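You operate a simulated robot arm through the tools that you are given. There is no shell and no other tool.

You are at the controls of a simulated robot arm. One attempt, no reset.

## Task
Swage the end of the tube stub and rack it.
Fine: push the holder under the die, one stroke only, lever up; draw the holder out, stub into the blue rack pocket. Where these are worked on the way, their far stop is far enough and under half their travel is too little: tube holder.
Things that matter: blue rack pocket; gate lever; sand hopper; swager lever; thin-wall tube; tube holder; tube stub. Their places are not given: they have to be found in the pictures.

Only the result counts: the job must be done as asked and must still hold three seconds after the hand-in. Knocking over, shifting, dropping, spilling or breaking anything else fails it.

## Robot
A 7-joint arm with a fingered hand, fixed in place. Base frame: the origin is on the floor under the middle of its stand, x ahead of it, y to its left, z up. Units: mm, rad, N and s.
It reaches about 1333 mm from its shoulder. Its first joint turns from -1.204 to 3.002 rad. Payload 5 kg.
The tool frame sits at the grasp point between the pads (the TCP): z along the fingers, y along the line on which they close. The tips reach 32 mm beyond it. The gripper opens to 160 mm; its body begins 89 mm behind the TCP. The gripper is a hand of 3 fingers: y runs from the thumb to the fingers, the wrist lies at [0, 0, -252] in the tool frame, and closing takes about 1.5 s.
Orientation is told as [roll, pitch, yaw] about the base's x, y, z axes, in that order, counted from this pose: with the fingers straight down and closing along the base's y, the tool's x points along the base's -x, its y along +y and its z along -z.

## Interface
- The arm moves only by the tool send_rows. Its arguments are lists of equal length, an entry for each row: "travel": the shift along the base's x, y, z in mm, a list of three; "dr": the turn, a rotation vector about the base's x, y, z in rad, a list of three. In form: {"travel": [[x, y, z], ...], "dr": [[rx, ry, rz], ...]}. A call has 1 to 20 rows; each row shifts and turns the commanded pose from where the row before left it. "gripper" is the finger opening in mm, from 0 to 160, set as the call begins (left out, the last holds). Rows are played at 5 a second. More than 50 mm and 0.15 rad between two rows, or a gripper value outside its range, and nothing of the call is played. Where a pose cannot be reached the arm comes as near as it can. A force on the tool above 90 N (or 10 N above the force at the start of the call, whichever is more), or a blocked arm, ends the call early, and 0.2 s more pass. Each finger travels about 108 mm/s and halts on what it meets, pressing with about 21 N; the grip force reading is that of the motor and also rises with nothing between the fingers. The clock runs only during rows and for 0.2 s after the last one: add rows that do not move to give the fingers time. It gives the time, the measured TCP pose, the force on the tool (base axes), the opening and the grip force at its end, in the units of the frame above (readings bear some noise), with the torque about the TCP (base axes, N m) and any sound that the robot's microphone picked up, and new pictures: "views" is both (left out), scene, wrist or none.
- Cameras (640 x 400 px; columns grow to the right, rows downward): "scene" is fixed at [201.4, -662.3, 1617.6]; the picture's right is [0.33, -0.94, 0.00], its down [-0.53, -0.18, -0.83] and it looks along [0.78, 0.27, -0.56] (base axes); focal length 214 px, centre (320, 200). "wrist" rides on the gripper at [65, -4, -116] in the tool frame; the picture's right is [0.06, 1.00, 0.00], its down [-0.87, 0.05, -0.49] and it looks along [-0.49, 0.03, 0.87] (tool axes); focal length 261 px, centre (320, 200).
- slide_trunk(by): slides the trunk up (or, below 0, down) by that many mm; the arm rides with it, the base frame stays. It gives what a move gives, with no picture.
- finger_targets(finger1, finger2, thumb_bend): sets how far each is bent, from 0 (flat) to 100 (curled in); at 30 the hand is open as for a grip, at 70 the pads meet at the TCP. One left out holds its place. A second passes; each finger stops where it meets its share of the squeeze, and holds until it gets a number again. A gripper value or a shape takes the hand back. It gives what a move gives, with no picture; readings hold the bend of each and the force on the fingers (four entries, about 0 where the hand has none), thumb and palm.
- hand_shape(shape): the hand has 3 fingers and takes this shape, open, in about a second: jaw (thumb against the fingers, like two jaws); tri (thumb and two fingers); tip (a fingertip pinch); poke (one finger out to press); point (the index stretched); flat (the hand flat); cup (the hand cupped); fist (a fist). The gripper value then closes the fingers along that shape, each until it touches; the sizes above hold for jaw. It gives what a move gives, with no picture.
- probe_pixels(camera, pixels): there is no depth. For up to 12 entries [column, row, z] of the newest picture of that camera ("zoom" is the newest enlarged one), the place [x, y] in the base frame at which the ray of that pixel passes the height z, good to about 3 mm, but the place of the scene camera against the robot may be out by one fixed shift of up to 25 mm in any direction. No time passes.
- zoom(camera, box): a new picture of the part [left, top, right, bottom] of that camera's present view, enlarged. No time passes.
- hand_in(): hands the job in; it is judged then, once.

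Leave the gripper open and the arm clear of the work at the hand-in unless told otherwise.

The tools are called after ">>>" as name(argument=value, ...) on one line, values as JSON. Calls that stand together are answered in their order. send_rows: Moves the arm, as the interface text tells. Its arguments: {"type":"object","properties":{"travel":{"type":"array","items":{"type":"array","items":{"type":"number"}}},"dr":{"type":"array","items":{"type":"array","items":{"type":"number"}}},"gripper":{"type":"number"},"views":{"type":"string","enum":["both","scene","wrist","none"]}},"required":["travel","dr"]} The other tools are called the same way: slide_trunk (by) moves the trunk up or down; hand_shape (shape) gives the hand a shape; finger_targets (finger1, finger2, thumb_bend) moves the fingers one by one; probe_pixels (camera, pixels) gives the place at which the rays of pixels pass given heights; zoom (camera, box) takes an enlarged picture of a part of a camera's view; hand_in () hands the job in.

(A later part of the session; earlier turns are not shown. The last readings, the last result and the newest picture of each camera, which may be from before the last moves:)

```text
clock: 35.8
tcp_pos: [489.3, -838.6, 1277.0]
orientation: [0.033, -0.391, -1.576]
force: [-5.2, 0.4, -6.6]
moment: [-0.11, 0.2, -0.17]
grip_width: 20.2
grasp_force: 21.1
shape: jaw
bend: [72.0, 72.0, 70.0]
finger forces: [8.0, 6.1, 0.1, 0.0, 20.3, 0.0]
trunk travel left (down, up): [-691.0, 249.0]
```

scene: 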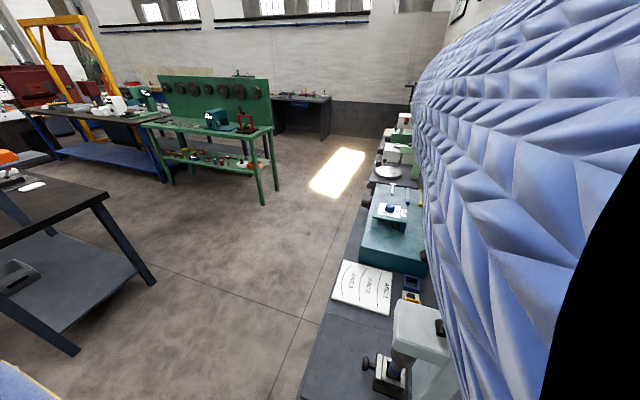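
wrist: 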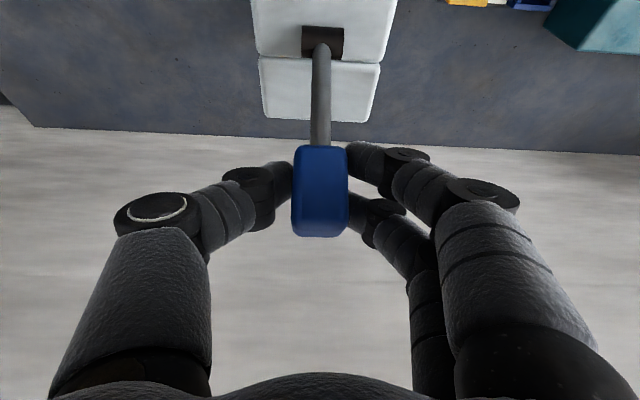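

The lever follows forward with little force. Continuing along the arc to the vertical.

>>> send_rows(travel=[[0, 7.9, 3.4], [0, 7.9, 3.2], [0, 8.4, 2.4], [0, 8.4, 1.7], [0, 8.7, 0.9], [0, 8.7, 0.2]], dr=[[0, 0, 0], [0, 0, 0], [0, 0, 0], [0, 0, 0], [0, 0, 0], [0, 0, 0]], views="both")

```text
clock: 37.2
tcp_pos: [489.6, -790.1, 1289.2]
orientation: [0.032, -0.391, -1.578]
force: [-7.6, -4.7, -11.3]
moment: [-0.13, 0.14, -0.24]
grip_width: 18.3
grasp_force: 21.0
shape: jaw
bend: [72.0, 74.0, 70.0]
finger forces: [8.6, 0.9, 0.1, 0.0, 17.3, 0.1]
trunk travel left (down, up): [-691.0, 249.0]
```

scene: 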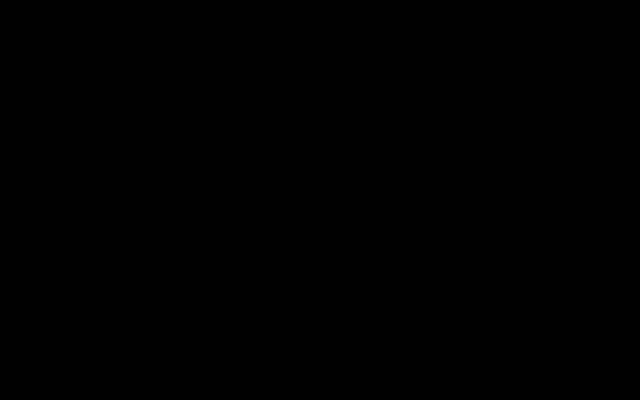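
wrist: 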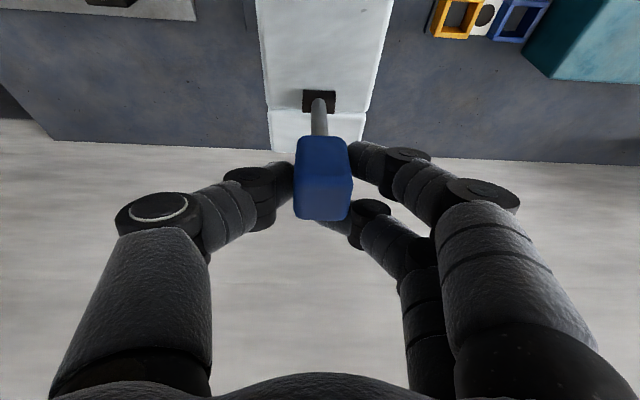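

Lever is about vertical now; the rear finger is slipping behind the knob (which helps hooking). A downward pull of 11 N suggests my arc is slightly high, so I'll bias lower and continue to ~30° forward.

>>> send_rows(travel=[[0, 8.7, -1.5], [0, 8.7, -2], [0, 8.4, -3], [0, 8.4, -3.5], [0, 7.9, -4.5], [0, 7.9, -4.5]], dr=[[0, 0, 0], [0, 0, 0], [0, 0, 0], [0, 0, 0], [0, 0, 0], [0, 0, 0]], views="wrist")

```text
clock: 38.6
tcp_pos: [489.9, -755.0, 1278.8]
orientation: [0.041, -0.414, -1.592]
force: [-15.6, -57.9, 13.2]
moment: [-1.29, 0.27, -0.28]
grip_width: 17.8
grasp_force: 21.4
shape: jaw
bend: [72.0, 74.0, 70.0]
finger forces: [8.3, 39.2, 0.1, 0.1, 21.6, 0.1]
trunk travel left (down, up): [-691.0, 249.0]
stopped in row 6: the force on the tool passed its limit at 106 N (the readings are from after the stop); the commanded pose is now the measured one
```

wrist: 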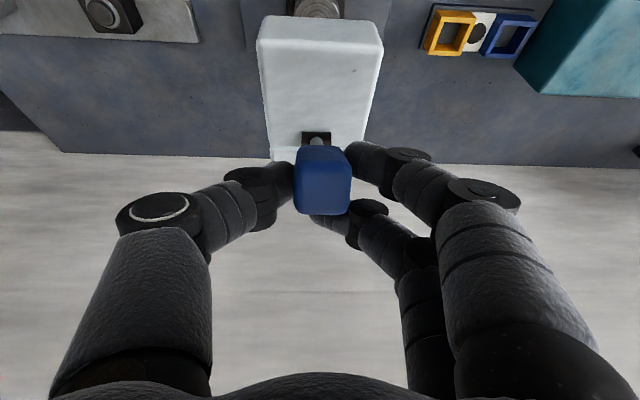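

Stopped at 106 N with the lever about 21° forward of vertical. I need to tell whether this is the end stop or swaging resistance, so I'll look at the scene and then push a few mm more.

>>> zoom(camera="scene", box=[300, 240, 540, 400])

>>> send_rows(travel=[[0, 1.5, -0.8], [0, 1.5, -0.8], [0, 1.5, -0.8]], dr=[[0, 0, 0], [0, 0, 0], [0, 0, 0]])

```text
2.50 times, centred on (420, 320) of scene
```

zoom: 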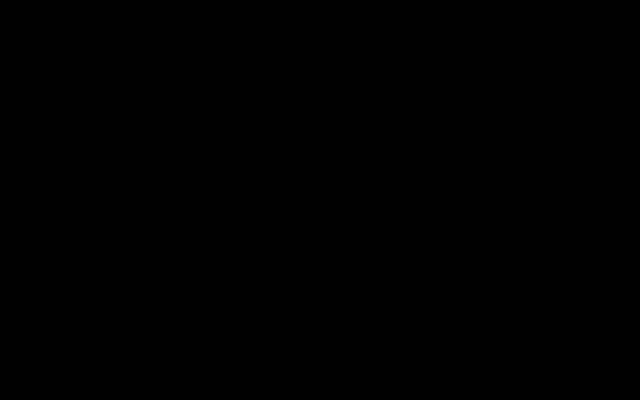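

```text
clock: 39.2
tcp_pos: [489.7, -754.2, 1279.3]
orientation: [0.044, -0.421, -1.595]
force: [-17.3, -52.6, 7.0]
moment: [-1.11, 0.34, -0.25]
grip_width: 17.1
grasp_force: 21.1
shape: jaw
bend: [72.0, 73.0, 70.0]
finger forces: [7.5, 35.2, 0.0, 0.0, 22.1, 0.0]
trunk travel left (down, up): [-691.0, 249.0]
stopped in row 2: the force on the tool passed its limit at 92 N (the readings are from after the stop); the commanded pose is now the measured one
```

scene: 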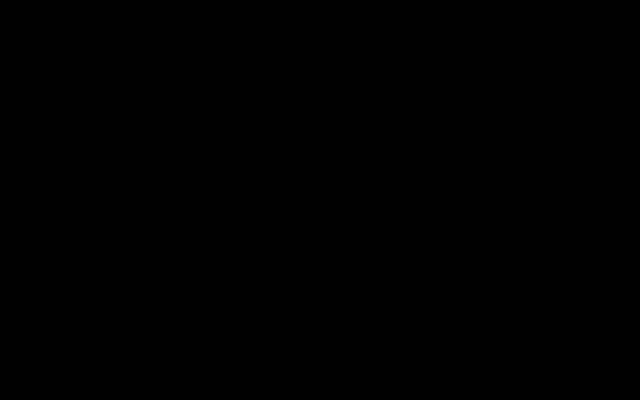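
wrist: 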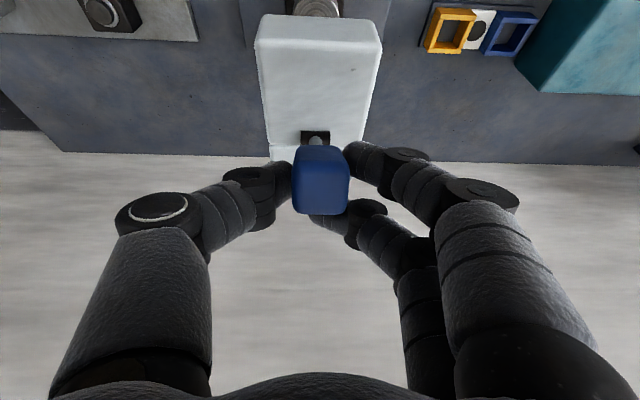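

The lever is stiff here. Let me inspect the wrist view more closely: the die's visible part in front of the head (316,8) and the knob/rod.

>>> zoom(camera="wrist", box=[240, 0, 400, 100])

>>> zoom(camera="wrist", box=[240, 110, 400, 230])

```text
4.00 times, centred on (320, 50) of wrist
```

zoom: 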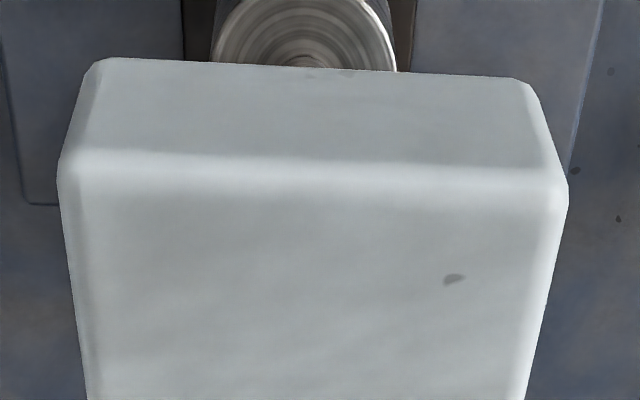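

```text
3.33 times, centred on (320, 170) of wrist
```

zoom: 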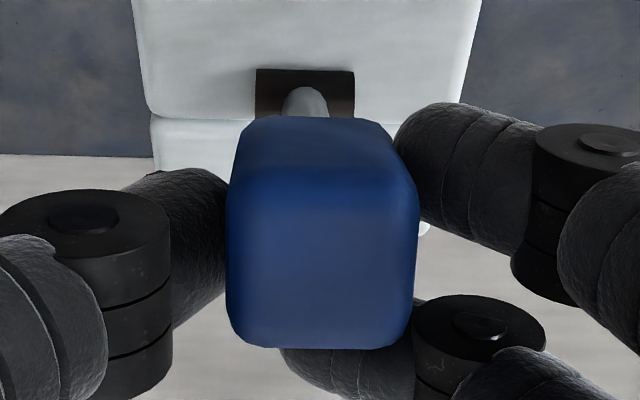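

The die's top face now appears at z≈1028 versus ≈1066 at rest, so the die has come down ~38 mm onto the stub; lever swung ≈60° and is at a hard stop (92–106 N without movement). Stroke complete; now swinging the lever back up along the reverse arc.

>>> send_rows(travel=[[0, -6, 2], [0, -8.5, 2], [0, -8.7, 1.1], [0, -8.7, 0.4], [0, -8.7, -0.4], [0, -8.7, -1.1]], dr=[[0, 0, 0], [0, 0, 0], [0, 0, 0], [0, 0, 0], [0, 0, 0], [0, 0, 0]], views="wrist")

```text
clock: 40.6
tcp_pos: [491.5, -795.4, 1287.7]
orientation: [0.049, -0.419, -1.591]
force: [-12.9, 9.3, 20.5]
moment: [0.42, 0.12, -0.58]
grip_width: 20.9
grasp_force: 21.0
shape: jaw
bend: [74.0, 74.0, 70.0]
finger forces: [13.1, 11.4, 0.0, 0.0, 26.6, 0.0]
trunk travel left (down, up): [-691.0, 249.0]
```

wrist: 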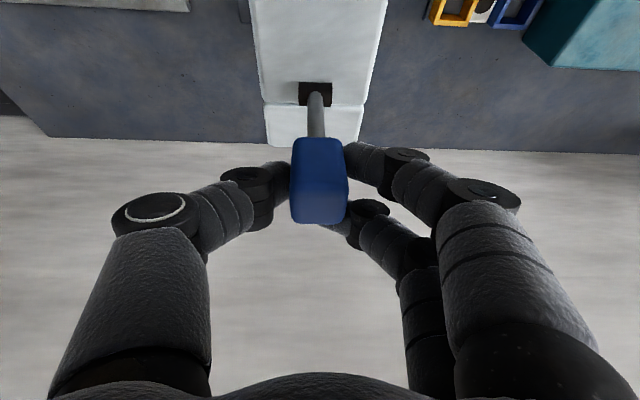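

The lever follows back past vertical. Continuing back to its rest lean.

>>> send_rows(travel=[[0, -8.5, 0], [0, -8.3, -1.5], [0, -8.1, -2.5], [0, -7.7, -3.5], [0, -7.3, -4], [0, -7, -4], [0, -6, -3.5], [0, -4, -2]], dr=[[0, 0, 0], [0, 0, 0], [0, 0, 0], [0, 0, 0], [0, 0, 0], [0, 0, 0], [0, 0, 0], [0, 0, 0]], views="wrist")

```text
clock: 42.4
tcp_pos: [493.2, -854.2, 1262.3]
orientation: [0.045, -0.413, -1.587]
force: [-10.1, 5.0, -15.1]
moment: [0.02, 0.01, 0.09]
grip_width: 15.8
grasp_force: 21.1
shape: jaw
bend: [73.0, 74.0, 73.0]
finger forces: [8.6, 0.0, 0.0, 0.0, 12.3, 0.1]
trunk travel left (down, up): [-691.0, 249.0]
```

wrist: 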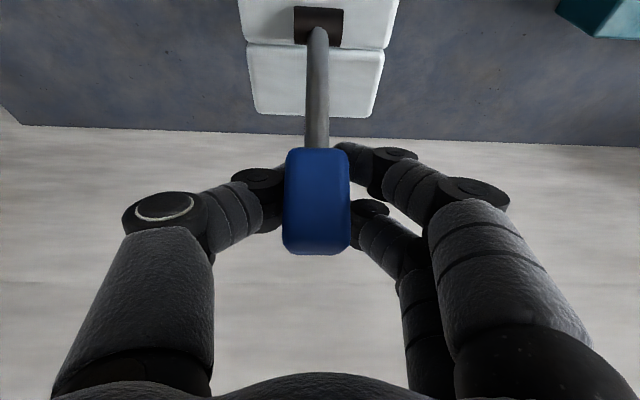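

The knob looks ~17% larger than it did at rest (65 px vs 55 px wide), so the lever slipped a bit in the grip and is roughly 10–14° short of its rest. Pushing on along the tangent.

>>> send_rows(travel=[[0, -5, -2.5], [0, -5, -3], [0, -5, -3.5], [0, -4, -3]], dr=[[0, 0, 0], [0, 0, 0], [0, 0, 0], [0, 0, 0]], views="wrist")

```text
clock: 43.4
tcp_pos: [492.6, -872.7, 1251.6]
orientation: [0.047, -0.414, -1.59]
force: [0.4, 0.4, 0.4]
moment: [0.01, 0.04, 0.02]
grip_width: 12.2
grasp_force: 20.6
shape: jaw
bend: [74.0, 74.0, 73.0]
finger forces: [0.0, 0.0, 0.0, 0.0, 0.1, 0.0]
trunk travel left (down, up): [-691.0, 249.0]
```

wrist: 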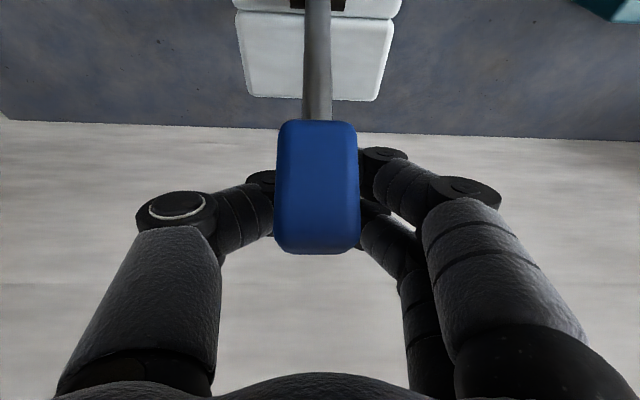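

The fingers slipped off and are now closed behind the knob (lever at roughly -23…-28°, not fully back). I'll open, withdraw upward straddling the knob, then push the knob back from its front side.

>>> send_rows(travel=[[0, 0, 0], [0, 0, 0], [0, 0, 0], [0, 0, 0], [0, 0, 0], [0, 0, 0], [0, 0, 0]], dr=[[0, 0, 0], [0, 0, 0], [0, 0, 0], [0, 0, 0], [0, 0, 0], [0, 0, 0], [0, 0, 0]], gripper=150, views="wrist")

>>> send_rows(travel=[[0, 12, 26], [0, 12, 26], [0, 12, 26], [0, 12, 26], [0, 12, 26]], dr=[[0, 0, 0], [0, 0, 0], [0, 0, 0], [0, 0, 0], [0, 0, 0]], views="both")

```text
clock: 45.0
tcp_pos: [493.1, -872.2, 1252.2]
orientation: [0.045, -0.414, -1.59]
force: [0.0, 1.0, 0.1]
moment: [0.0, 0.02, 0.0]
grip_width: 150.0
grasp_force: 0.1
shape: jaw
bend: [42.0, 42.0, 39.0]
finger forces: [0.0, 0.0, 0.1, 0.0, 0.0, 0.1]
trunk travel left (down, up): [-691.0, 249.0]
```

wrist: 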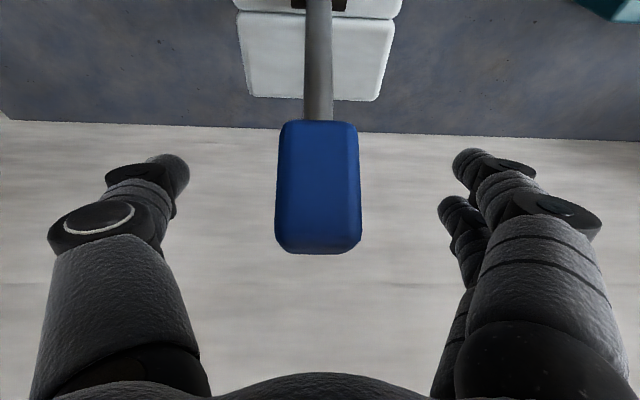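

```text
clock: 46.2
tcp_pos: [492.5, -811.9, 1382.4]
orientation: [0.045, -0.416, -1.591]
force: [0.6, 0.0, 0.4]
moment: [-0.01, 0.01, -0.04]
grip_width: 150.1
grasp_force: 0.0
shape: jaw
bend: [42.0, 42.0, 39.0]
finger forces: [0.0, 0.0, 0.1, 0.0, 0.0, 0.0]
trunk travel left (down, up): [-691.0, 249.0]
```

scene: 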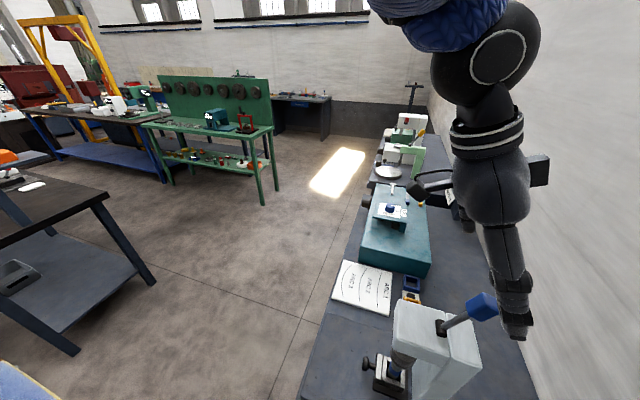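
wrist: 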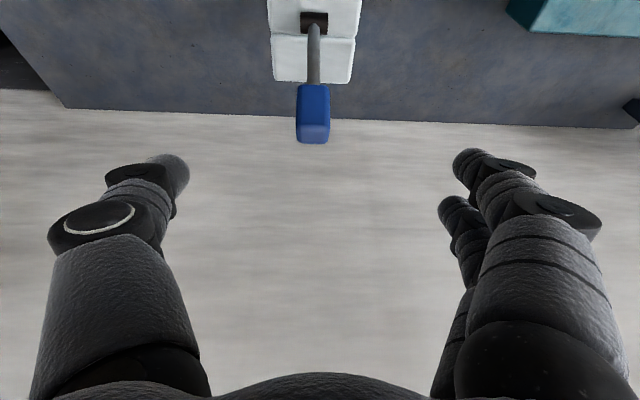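

In the scene the knob sits at (482,305) vs (492,313) at rest, so it needs ~10–15° more. I'll close the hand here, move to the front (+y) side of the knob, and lower to knob height.

>>> send_rows(travel=[[0, 20, 0], [0, 20, 0], [-3, 10, 0], [0, 0, 0], [0, 0, 0], [0, 0, 0], [0, 0, 0]], dr=[[0, 0, 0], [0, 0, 0], [0, 0, 0], [0, 0, 0], [0, 0, 0], [0, 0, 0], [0, 0, 0]], gripper=0, views="none")

>>> send_rows(travel=[[0, 0, -30], [0, 0, -30], [0, 0, -25], [0, 0, -20], [0, 0, 0]], dr=[[0, 0, 0], [0, 0, 0], [0, 0, 0], [0, 0, 0], [0, 0, 0]], views="both")

```text
clock: 47.8
tcp_pos: [490.2, -763.4, 1381.3]
orientation: [0.046, -0.415, -1.589]
force: [-0.8, 0.2, 0.3]
moment: [-0.01, 0.02, 0.01]
grip_width: 0.1
grasp_force: 21.6
shape: jaw
bend: [65.0, 65.0, 67.0]
finger forces: [0.0, 0.1, 0.0, 0.1, 0.0, 0.0]
trunk travel left (down, up): [-691.0, 249.0]
```

```text
clock: 49.0
tcp_pos: [489.7, -762.5, 1276.7]
orientation: [0.048, -0.417, -1.589]
force: [-0.5, 0.8, 0.5]
moment: [-0.04, 0.0, 0.02]
grip_width: 0.2
grasp_force: 21.3
shape: jaw
bend: [65.0, 65.0, 67.0]
finger forces: [0.0, 0.0, 0.0, 0.0, 0.1, 0.0]
trunk travel left (down, up): [-691.0, 249.0]
```

scene: 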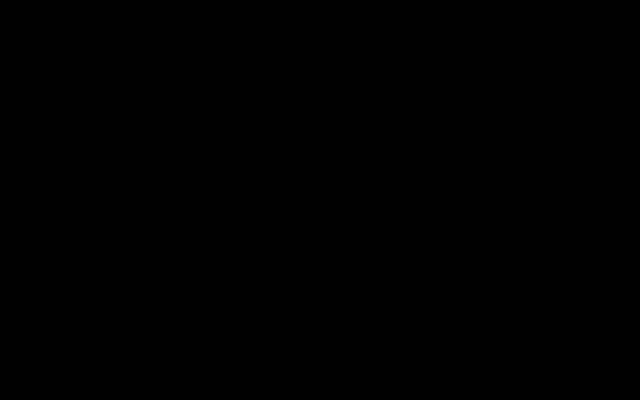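
wrist: 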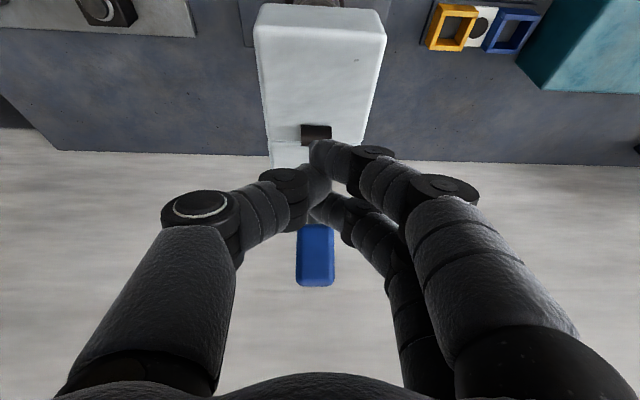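

Closed fingers are in front of the knob (knob at (317,255)). Pushing -y in small rows.

>>> send_rows(travel=[[0, -6, 0], [0, -6, 0], [0, -6, 0], [0, -5, 0], [0, -5, 0], [0, -4, -1], [0, -4, -1]], dr=[[0, 0, 0], [0, 0, 0], [0, 0, 0], [0, 0, 0], [0, 0, 0], [0, 0, 0], [0, 0, 0]], views="wrist")

```text
clock: 50.6
tcp_pos: [490.2, -799.5, 1274.7]
orientation: [0.048, -0.418, -1.591]
force: [0.7, 4.3, 0.5]
moment: [0.01, -0.03, 0.04]
grip_width: 0.0
grasp_force: 20.8
shape: jaw
bend: [65.0, 66.0, 67.0]
finger forces: [0.0, 0.1, 0.0, 0.0, 0.0, 0.0]
trunk travel left (down, up): [-691.0, 249.0]
```

wrist: 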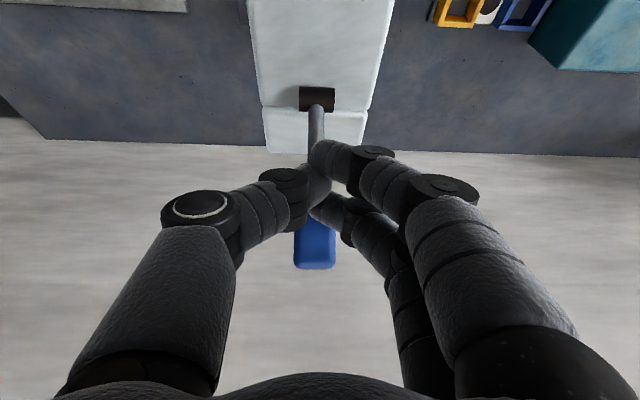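

Contact started (4 N). Continuing until the rest stop is felt.

>>> send_rows(travel=[[0, -4, -1], [0, -4, -1], [0, -4, -1], [0, -4, -1], [0, -4, -1]], dr=[[0, 0, 0], [0, 0, 0], [0, 0, 0], [0, 0, 0], [0, 0, 0]], views="wrist")

```text
clock: 51.8
tcp_pos: [490.4, -808.5, 1275.7]
orientation: [0.05, -0.42, -1.588]
force: [12.4, 75.2, 22.2]
moment: [0.59, -0.1, 0.14]
grip_width: 0.0
grasp_force: 20.8
shape: jaw
bend: [65.0, 73.0, 68.0]
finger forces: [0.0, 92.9, 0.1, 0.1, 0.0, 0.1]
trunk travel left (down, up): [-691.0, 249.0]
```

wrist: 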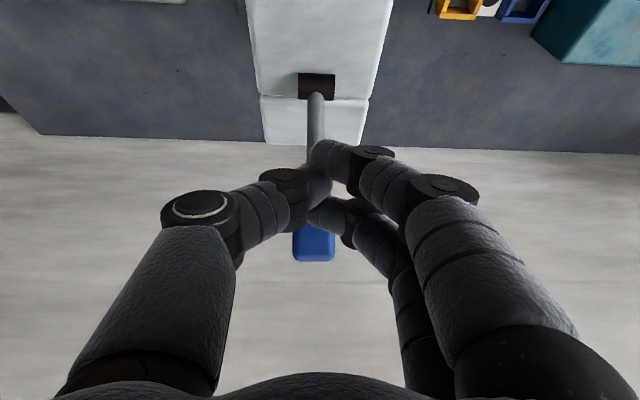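

Firm stop at 75 N: the lever is back at its rest stop. Backing off in +y and up, then away from the press for a look.

>>> send_rows(travel=[[0, 10, 0], [0, 20, 5], [0, 25, 20], [0, 30, 20], [0, 40, 0], [0, 40, 0], [0, 40, 0], [0, 40, 0], [0, 30, 0]], dr=[[0, 0, 0], [0, 0, 0], [0, 0, 0], [0, 0, 0], [0, 0, 0], [0, 0, 0], [0, 0, 0], [0, 0, 0], [0, 0, 0]], views="both")

>>> zoom(camera="scene", box=[340, 280, 530, 400])

>>> zoom(camera="wrist", box=[220, 60, 420, 360])

```text
clock: 53.8
tcp_pos: [489.3, -543.7, 1314.8]
orientation: [0.044, -0.418, -1.591]
force: [0.0, -0.8, 0.8]
moment: [0.0, 0.0, 0.01]
grip_width: 0.0
grasp_force: 20.5
shape: jaw
bend: [65.0, 69.0, 67.0]
finger forces: [0.0, 0.0, 0.0, 0.0, 0.0, 0.0]
trunk travel left (down, up): [-691.0, 249.0]
```

scene: 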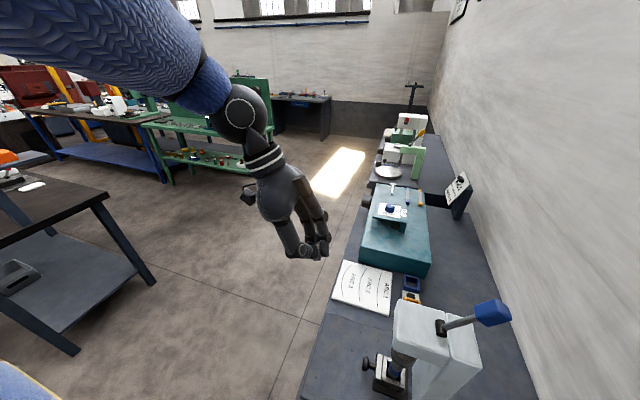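
wrist: 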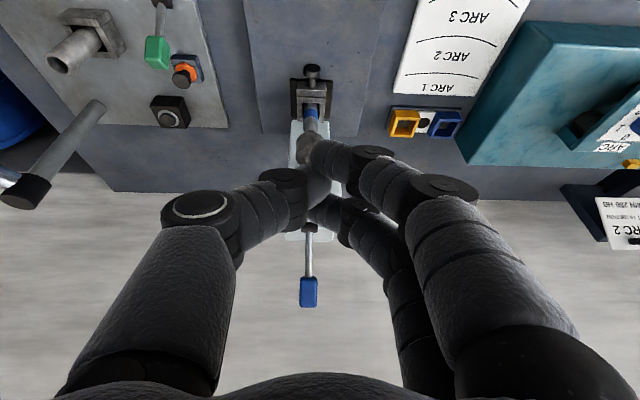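

```text
3.33 times, centred on (435, 340) of scene
```

zoom: 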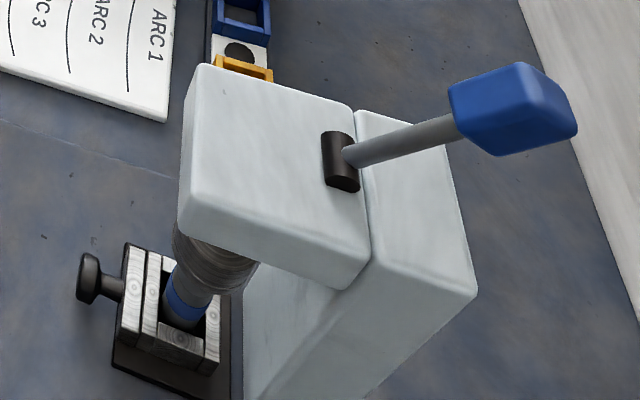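

```text
1.33 times, centred on (320, 210) of wrist
```

zoom: 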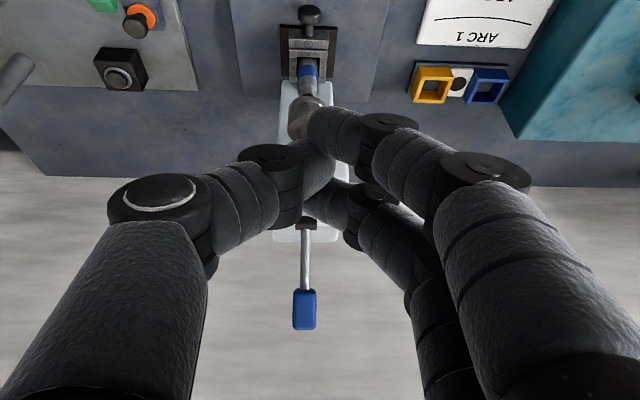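

The lever is back exactly where it began, (492,313). Now lowering the trunk 340 mm with the hand in the free aisle-side space (z→~975), and opening the hand.

>>> slide_trunk(by=-340)

>>> send_rows(travel=[[0, 0, 0], [0, 0, 0], [0, 0, 0], [0, 0, 0], [0, 0, 0], [0, 0, 0], [0, 0, 0]], dr=[[0, 0, 0], [0, 0, 0], [0, 0, 0], [0, 0, 0], [0, 0, 0], [0, 0, 0], [0, 0, 0]], gripper=150)

```text
clock: 57.1
tcp_pos: [489.6, -542.5, 975.6]
orientation: [0.044, -0.416, -1.59]
force: [-0.2, 0.3, -0.3]
moment: [0.0, 0.03, 0.01]
grip_width: 0.2
grasp_force: 20.3
shape: jaw
bend: [65.0, 69.0, 67.0]
finger forces: [0.1, 0.0, 0.0, 0.0, 0.0, 0.0]
trunk travel left (down, up): [-351.0, 589.0]
```

```text
clock: 58.7
tcp_pos: [490.0, -544.4, 974.2]
orientation: [0.046, -0.415, -1.589]
force: [0.7, -0.8, 0.4]
moment: [0.01, 0.02, 0.05]
grip_width: 150.0
grasp_force: 0.1
shape: jaw
bend: [42.0, 42.0, 39.0]
finger forces: [0.0, 0.1, 0.0, 0.0, 0.1, 0.0]
trunk travel left (down, up): [-351.0, 589.0]
```

scene: 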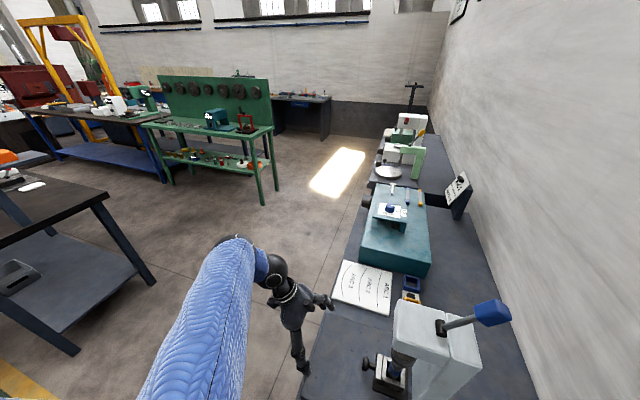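
wrist: 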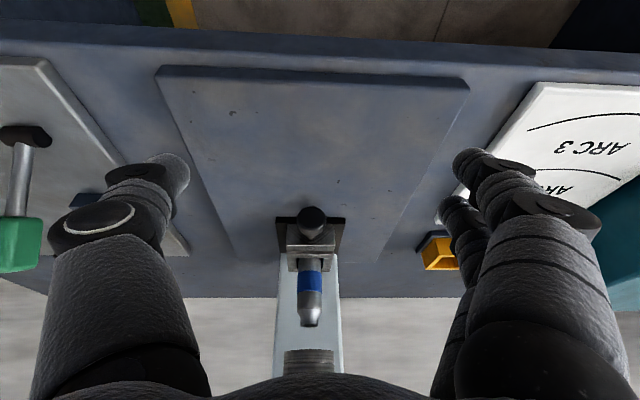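

The stub's end is now visibly necked (310,315): the swage worked. Now moving in to straddle the holder knob again at about (489,-694,908).

>>> send_rows(travel=[[0, -30, -10], [0, -30, -10], [0, -30, -10], [0, -30, -10], [0, -28, -10], [0, 0, -8], [0, 0, -6], [0, 0, 0]], dr=[[0, 0, 0], [0, 0, 0], [0, 0, 0], [0, 0, 0], [0, 0, 0], [0, 0, 0], [0, 0, 0], [0, 0, 0]], views="wrist")

```text
clock: 60.5
tcp_pos: [490.6, -692.2, 910.3]
orientation: [0.047, -0.417, -1.59]
force: [0.0, -0.8, 0.9]
moment: [-0.02, -0.02, 0.0]
grip_width: 150.2
grasp_force: 0.0
shape: jaw
bend: [42.0, 42.0, 39.0]
finger forces: [0.1, 0.0, 0.0, 0.0, 0.1, 0.1]
trunk travel left (down, up): [-351.0, 589.0]
```

wrist: 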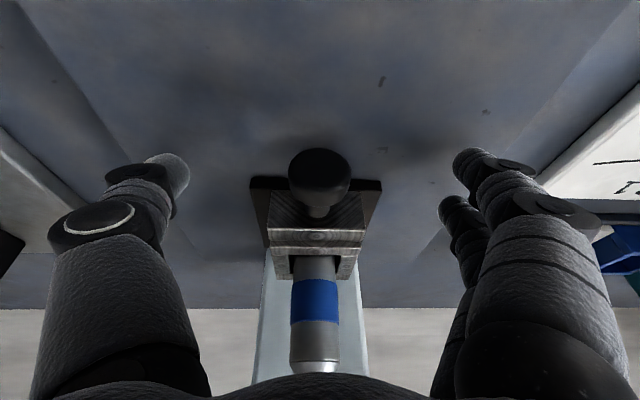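

Knob centred at (320,182). Nudging -4 y, -4 z and closing.

>>> send_rows(travel=[[0, -4, -4], [0, 0, 0], [0, 0, 0], [0, 0, 0], [0, 0, 0], [0, 0, 0], [0, 0, 0], [0, 0, 0], [0, 0, 0]], dr=[[0, 0, 0], [0, 0, 0], [0, 0, 0], [0, 0, 0], [0, 0, 0], [0, 0, 0], [0, 0, 0], [0, 0, 0], [0, 0, 0]], gripper=20, views="wrist")

```text
clock: 62.5
tcp_pos: [489.8, -696.1, 905.8]
orientation: [0.044, -0.415, -1.59]
force: [0.3, -0.4, 1.4]
moment: [-0.07, 0.0, 0.41]
grip_width: 34.1
grasp_force: 21.2
shape: jaw
bend: [74.0, 73.0, 71.0]
finger forces: [5.7, 13.2, 0.0, 0.0, 17.3, 0.0]
trunk travel left (down, up): [-351.0, 589.0]
```

wrist: 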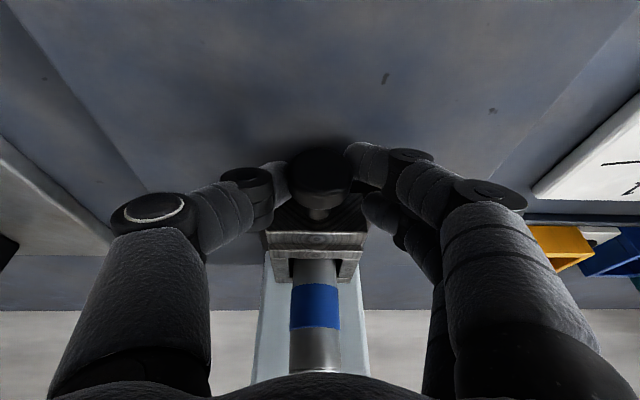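

Gripped (34 mm). Drawing the holder out in +y, 8 mm rows.

>>> send_rows(travel=[[0, 5, 0], [0, 8, 0], [0, 8, 0], [0, 8, 0], [0, 8, 0], [0, 8, 0], [0, 8, 0], [0, 8, 0], [0, 8, 0], [0, 8, 0]], dr=[[0, 0, 0], [0, 0, 0], [0, 0, 0], [0, 0, 0], [0, 0, 0], [0, 0, 0], [0, 0, 0], [0, 0, 0], [0, 0, 0], [0, 0, 0]], views="wrist")

```text
clock: 64.7
tcp_pos: [490.2, -619.2, 905.8]
orientation: [0.047, -0.415, -1.591]
force: [0.8, -0.1, -2.8]
moment: [-0.07, -0.03, 0.39]
grip_width: 34.0
grasp_force: 21.1
shape: jaw
bend: [74.0, 73.0, 71.0]
finger forces: [5.7, 13.3, 0.0, 0.1, 17.3, 0.0]
trunk travel left (down, up): [-351.0, 589.0]
```

wrist: 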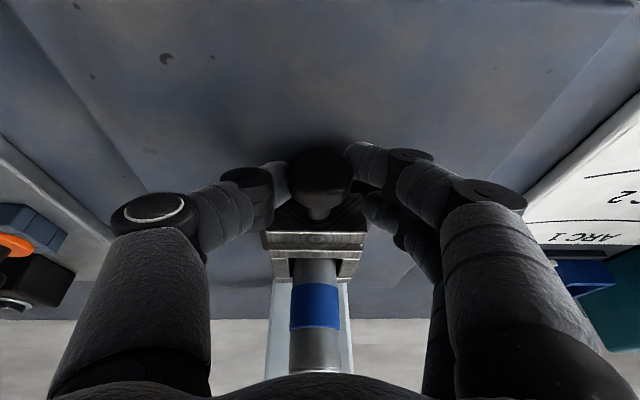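

The holder follows the hand (knob still at (320,178)). Continuing out until its outer stop.

>>> send_rows(travel=[[0, 8, 0], [0, 8, 0], [0, 8, 0], [0, 8, 0], [0, 8, 0], [0, 8, 0], [0, 6, 0], [0, 5, 0], [0, 5, 0], [0, 4, 0]], dr=[[0, 0, 0], [0, 0, 0], [0, 0, 0], [0, 0, 0], [0, 0, 0], [0, 0, 0], [0, 0, 0], [0, 0, 0], [0, 0, 0], [0, 0, 0]], views="both")

```text
clock: 66.9
tcp_pos: [491.1, -550.9, 906.4]
orientation: [0.045, -0.416, -1.59]
force: [-1.0, -2.4, -3.4]
moment: [-0.09, 0.05, 0.39]
grip_width: 33.1
grasp_force: 20.9
shape: jaw
bend: [74.0, 73.0, 71.0]
finger forces: [5.4, 12.5, 0.0, 0.0, 18.6, 0.1]
trunk travel left (down, up): [-351.0, 589.0]
```

scene: 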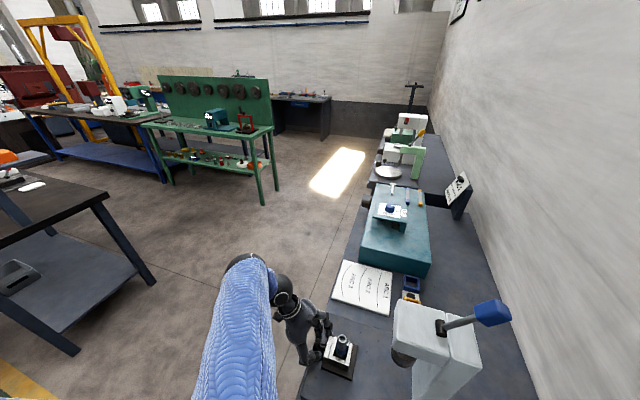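
wrist: 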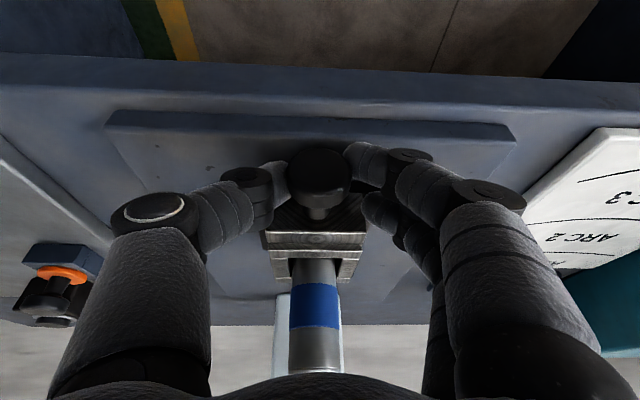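

145 mm drawn out, nearly at the starting place. A few more mm to feel the outer stop.

>>> send_rows(travel=[[0, 2, 0], [0, 2, 0], [0, 2, 0]], dr=[[0, 0, 0], [0, 0, 0], [0, 0, 0]], views="none")

```text
clock: 67.7
tcp_pos: [489.9, -545.0, 906.2]
orientation: [0.045, -0.414, -1.588]
force: [-4.5, -13.1, -4.0]
moment: [-0.27, 0.09, 0.32]
grip_width: 31.3
grasp_force: 21.4
shape: jaw
bend: [74.0, 74.0, 70.0]
finger forces: [5.0, 9.6, 0.0, 0.1, 17.0, 0.0]
trunk travel left (down, up): [-351.0, 589.0]
```

Outer stop felt (-13 N at y≈-545, same as at the start). Releasing the knob and rising clear.

>>> send_rows(travel=[[0, 0, 0], [0, 0, 0], [0, 0, 0], [0, 0, 0], [0, 0, 0], [0, 0, 0]], dr=[[0, 0, 0], [0, 0, 0], [0, 0, 0], [0, 0, 0], [0, 0, 0], [0, 0, 0]], gripper=130, views="none")

>>> send_rows(travel=[[0, 5, 15], [0, 8, 25], [0, 8, 30], [0, 8, 35], [0, 5, 40], [0, 0, 40], [0, 0, 40]], dr=[[0, 0, 0], [0, 0, 0], [0, 0, 0], [0, 0, 0], [0, 0, 0], [0, 0, 0], [0, 0, 0]], views="both")

>>> zoom(camera="scene", box=[290, 230, 530, 400])

```text
clock: 69.1
tcp_pos: [490.3, -543.5, 906.1]
orientation: [0.045, -0.415, -1.589]
force: [0.1, -0.8, -0.4]
moment: [-0.01, 0.0, -0.03]
grip_width: 129.6
grasp_force: 0.1
shape: jaw
bend: [58.0, 58.0, 54.0]
finger forces: [0.0, 0.1, 0.0, 0.0, 0.1, 0.0]
trunk travel left (down, up): [-351.0, 589.0]
```

```text
clock: 70.7
tcp_pos: [488.9, -524.1, 1085.2]
orientation: [0.063, -0.405, -1.591]
force: [-0.1, 0.1, 0.9]
moment: [-0.03, -0.01, 0.02]
grip_width: 129.6
grasp_force: 0.2
shape: jaw
bend: [58.0, 58.0, 54.0]
finger forces: [0.0, 0.0, 0.0, 0.1, 0.1, 0.0]
out of reach, approached as far as the arm can: row 6, 7
trunk travel left (down, up): [-351.0, 589.0]
```

scene: 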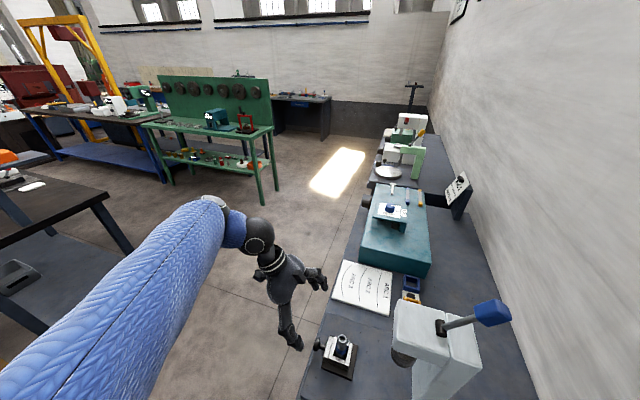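
wrist: 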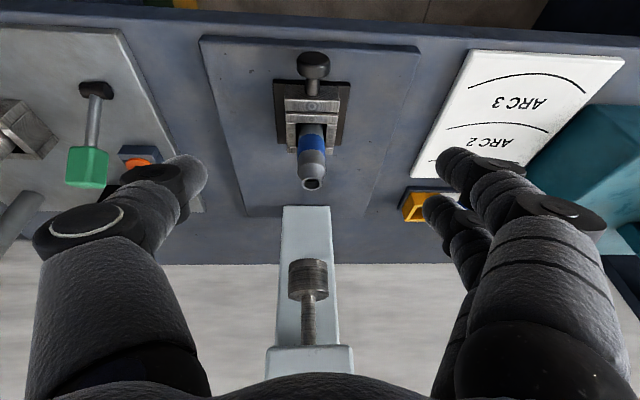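

```text
2.35 times, centred on (410, 315) of scene
```

zoom: 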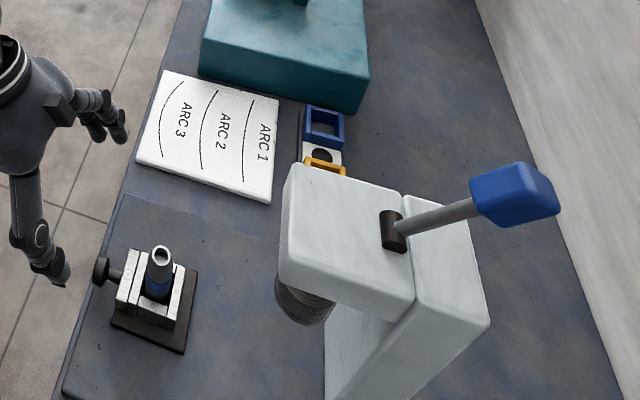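

Stub is necked, holder out, lever and die up. Next: raise the trunk 150 mm, then straighten the hand to vertical and turn it to close along y (yaw 0) for the stub.

>>> slide_trunk(by=150)

>>> send_rows(travel=[[0, -5, 0], [0, -5, 0], [0, -5, 0], [0, 0, 0]], dr=[[0.135, 0.02, 0], [0.135, 0.02, 0], [0.135, 0.02, 0], [0, 0, 0]], views="none")

```text
clock: 72.5
tcp_pos: [489.5, -524.1, 1232.9]
orientation: [0.062, -0.406, -1.592]
force: [0.4, -0.2, -0.1]
moment: [-0.01, -0.04, 0.03]
grip_width: 129.9
grasp_force: 0.1
shape: jaw
bend: [58.0, 58.0, 54.0]
finger forces: [0.0, 0.0, 0.1, 0.1, 0.0, 0.1]
trunk travel left (down, up): [-501.0, 439.0]
```

```text
clock: 73.5
tcp_pos: [489.1, -539.2, 1233.4]
orientation: [-0.004, -0.003, -1.575]
force: [0.7, -0.1, 0.0]
moment: [-0.02, -0.02, -0.01]
grip_width: 129.9
grasp_force: 0.1
shape: jaw
bend: [58.0, 58.0, 54.0]
finger forces: [0.0, 0.1, 0.0, 0.0, 0.0, 0.0]
trunk travel left (down, up): [-501.0, 439.0]
```

The hand is vertical now. Turning it by +1.575 about z to yaw 0.

>>> send_rows(travel=[[0, 0, 0], [0, 0, 0], [0, 0, 0], [0, 0, 0], [0, 0, 0], [0, 0, 0], [0, 0, 0], [0, 0, 0], [0, 0, 0], [0, 0, 0], [0, 0, 0]], dr=[[0, 0, 0.145], [0, 0, 0.145], [0, 0, 0.145], [0, 0, 0.145], [0, 0, 0.145], [0, 0, 0.145], [0, 0, 0.145], [0, 0, 0.145], [0, 0, 0.145], [0, 0, 0.145], [0, 0, 0.125]], views="both")

```text
clock: 75.9
tcp_pos: [489.6, -538.8, 1234.2]
orientation: [-0.003, -0.002, 0.002]
force: [0.1, 0.6, -0.2]
moment: [-0.01, 0.02, -0.01]
grip_width: 129.9
grasp_force: 0.0
shape: jaw
bend: [58.0, 58.0, 54.0]
finger forces: [0.1, 0.0, 0.1, 0.2, 0.0, 0.0]
trunk travel left (down, up): [-501.0, 439.0]
```

scene: 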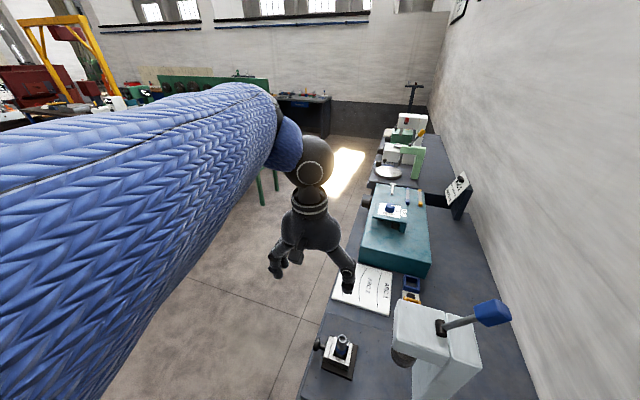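
wrist: 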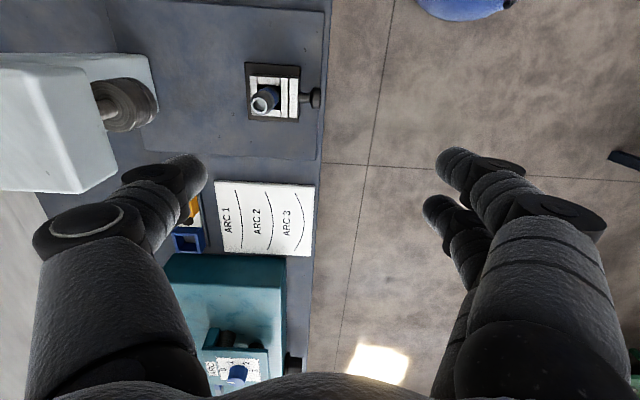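

Looking from the new pose: stub at (263,103), pockets partly hidden behind the thumb at (188,240). Zooming in on the stub and the rack.

>>> zoom(camera="wrist", box=[220, 50, 340, 130])

>>> probe_pixels(camera="zoom", pixels=[[210, 283, 985], [210, 283, 975], [210, 283, 965]])

>>> zoom(camera="wrist", box=[150, 160, 330, 300])

```text
5.00 times, centred on (280, 90) of wrist
```

zoom: 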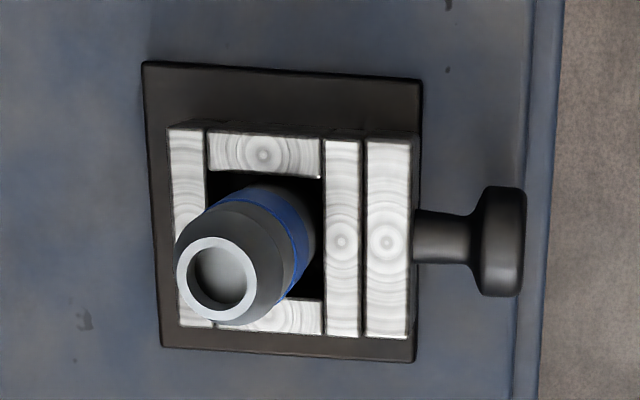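

```text
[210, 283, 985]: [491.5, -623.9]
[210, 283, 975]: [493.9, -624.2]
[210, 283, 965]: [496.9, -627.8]
```

```text
2.86 times, centred on (240, 230) of wrist
```

zoom: 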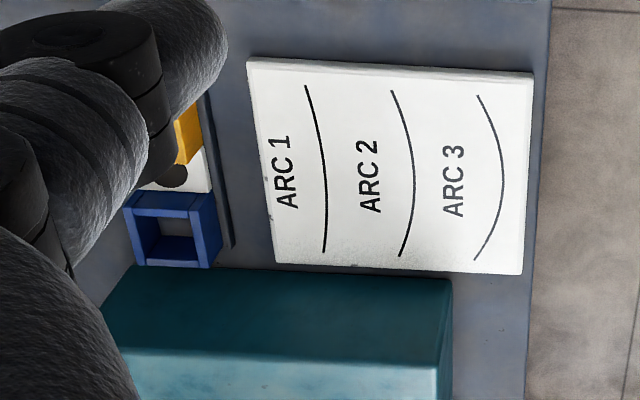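

>>> zoom(camera="wrist", box=[220, 50, 340, 130])

>>> probe_pixels(camera="zoom", pixels=[[217, 280, 988], [267, 235, 905], [500, 242, 886], [290, 235, 905], [170, 130, 905], [410, 130, 905], [408, 338, 905], [180, 325, 905]])

```text
5.00 times, centred on (280, 90) of wrist
```

zoom: 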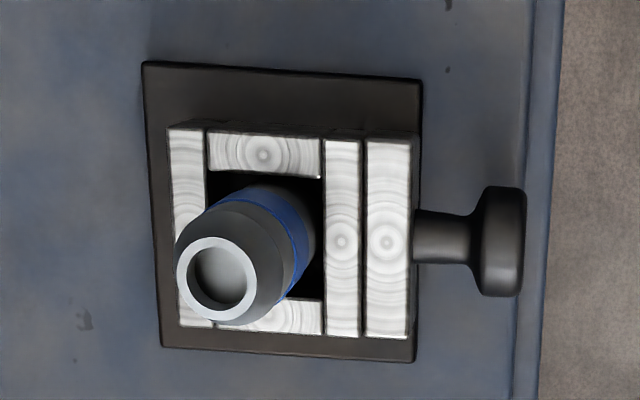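

```text
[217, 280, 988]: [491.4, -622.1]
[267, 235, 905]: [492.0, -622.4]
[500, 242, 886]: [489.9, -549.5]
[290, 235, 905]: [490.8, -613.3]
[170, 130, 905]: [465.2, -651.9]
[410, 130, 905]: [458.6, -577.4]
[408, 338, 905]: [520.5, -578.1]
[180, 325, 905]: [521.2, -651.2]
```

Stub axis is vertical at (491,-622). I'll narrow the opening to 100 mm, move over it and descend part-way.

>>> send_rows(travel=[[0.5, -28, -15], [0.5, -28, -15], [0.5, -27, -15], [0, 0, -35], [0, 0, -35], [0, 0, -30], [0, 0, 0]], dr=[[0, 0, 0], [0, 0, 0], [0, 0, 0], [0, 0, 0], [0, 0, 0], [0, 0, 0], [0, 0, 0]], gripper=100, views="both")

```text
clock: 77.5
tcp_pos: [489.6, -621.7, 1089.4]
orientation: [-0.003, -0.003, 0.0]
force: [0.1, 0.3, -0.3]
moment: [-0.01, -0.04, 0.02]
grip_width: 100.2
grasp_force: 0.1
shape: jaw
bend: [70.0, 70.0, 68.0]
finger forces: [0.1, 0.1, 0.1, 0.0, 0.0, 0.0]
trunk travel left (down, up): [-501.0, 439.0]
```

scene: 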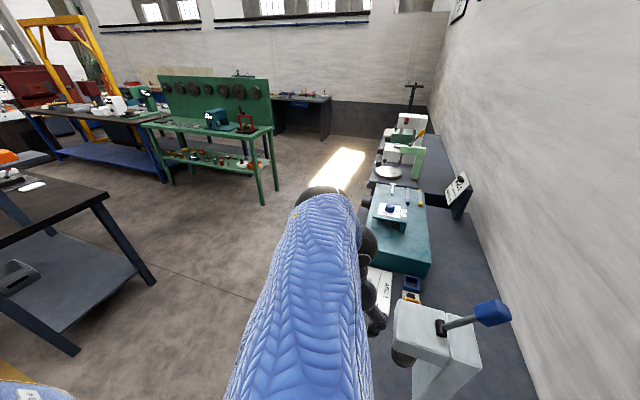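
wrist: 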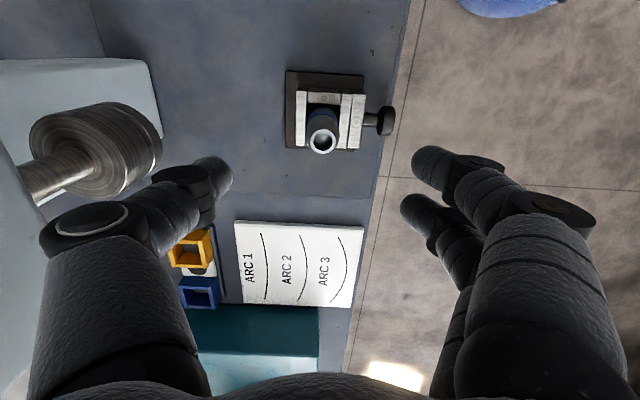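

The thumb knuckle reaches ~105 mm toward -y, which would come too close to the press head/die (front at y≈-723…-733). I'll back up and turn to close along x for picking the stub instead.

>>> send_rows(travel=[[0, 12, 30], [0, 15, 35], [0, 20, 35], [0, 15, 10], [0, 0, 0]], dr=[[0, 0, 0], [0, 0, 0], [0, 0, 0], [0, 0, 0], [0, 0, 0]], views="none")

>>> send_rows(travel=[[0, 0, 0], [0, 0, 0], [0, 0, 0], [0, 0, 0], [0, 0, 0], [0, 0, 0], [0, 0, 0], [0, 0, 0], [0, 0, 0], [0, 0, 0], [0, 0, 0]], dr=[[0, 0, -0.145], [0, 0, -0.145], [0, 0, -0.145], [0, 0, -0.145], [0, 0, -0.145], [0, 0, -0.145], [0, 0, -0.145], [0, 0, -0.145], [0, 0, -0.145], [0, 0, -0.145], [0, 0, -0.12]], views="both")

```text
clock: 78.7
tcp_pos: [489.9, -560.9, 1198.6]
orientation: [-0.004, -0.003, 0.001]
force: [0.2, 0.0, -0.8]
moment: [0.0, 0.0, 0.0]
grip_width: 100.3
grasp_force: 0.1
shape: jaw
bend: [70.0, 70.0, 68.0]
finger forces: [0.0, 0.0, 0.0, 0.0, 0.0, 0.0]
trunk travel left (down, up): [-501.0, 439.0]
```

```text
clock: 81.1
tcp_pos: [491.3, -560.3, 1198.8]
orientation: [-0.002, -0.001, -1.572]
force: [0.3, 0.8, -0.3]
moment: [-0.02, 0.0, -0.03]
grip_width: 100.3
grasp_force: 0.1
shape: jaw
bend: [70.0, 70.0, 68.0]
finger forces: [0.1, 0.0, 0.1, 0.1, 0.0, 0.1]
trunk travel left (down, up): [-501.0, 439.0]
```

scene: 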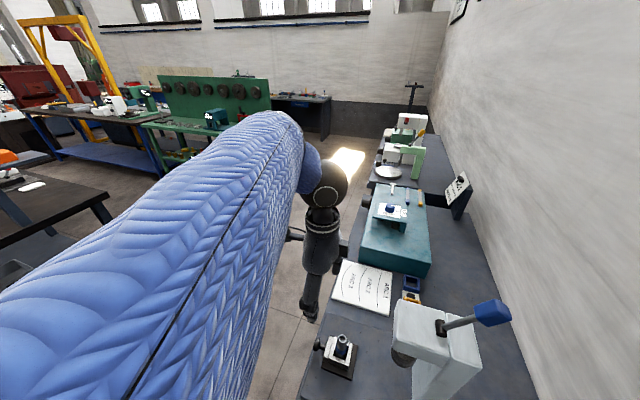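
wrist: 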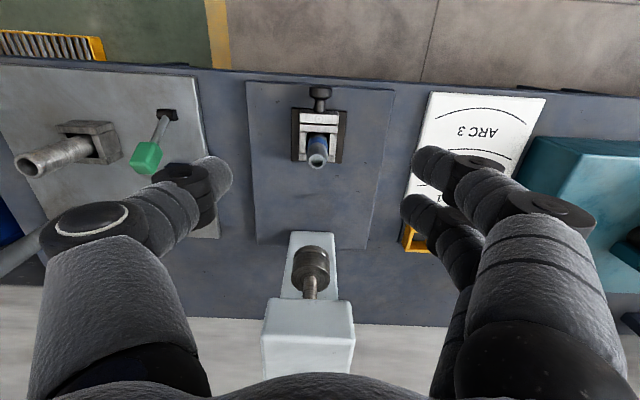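

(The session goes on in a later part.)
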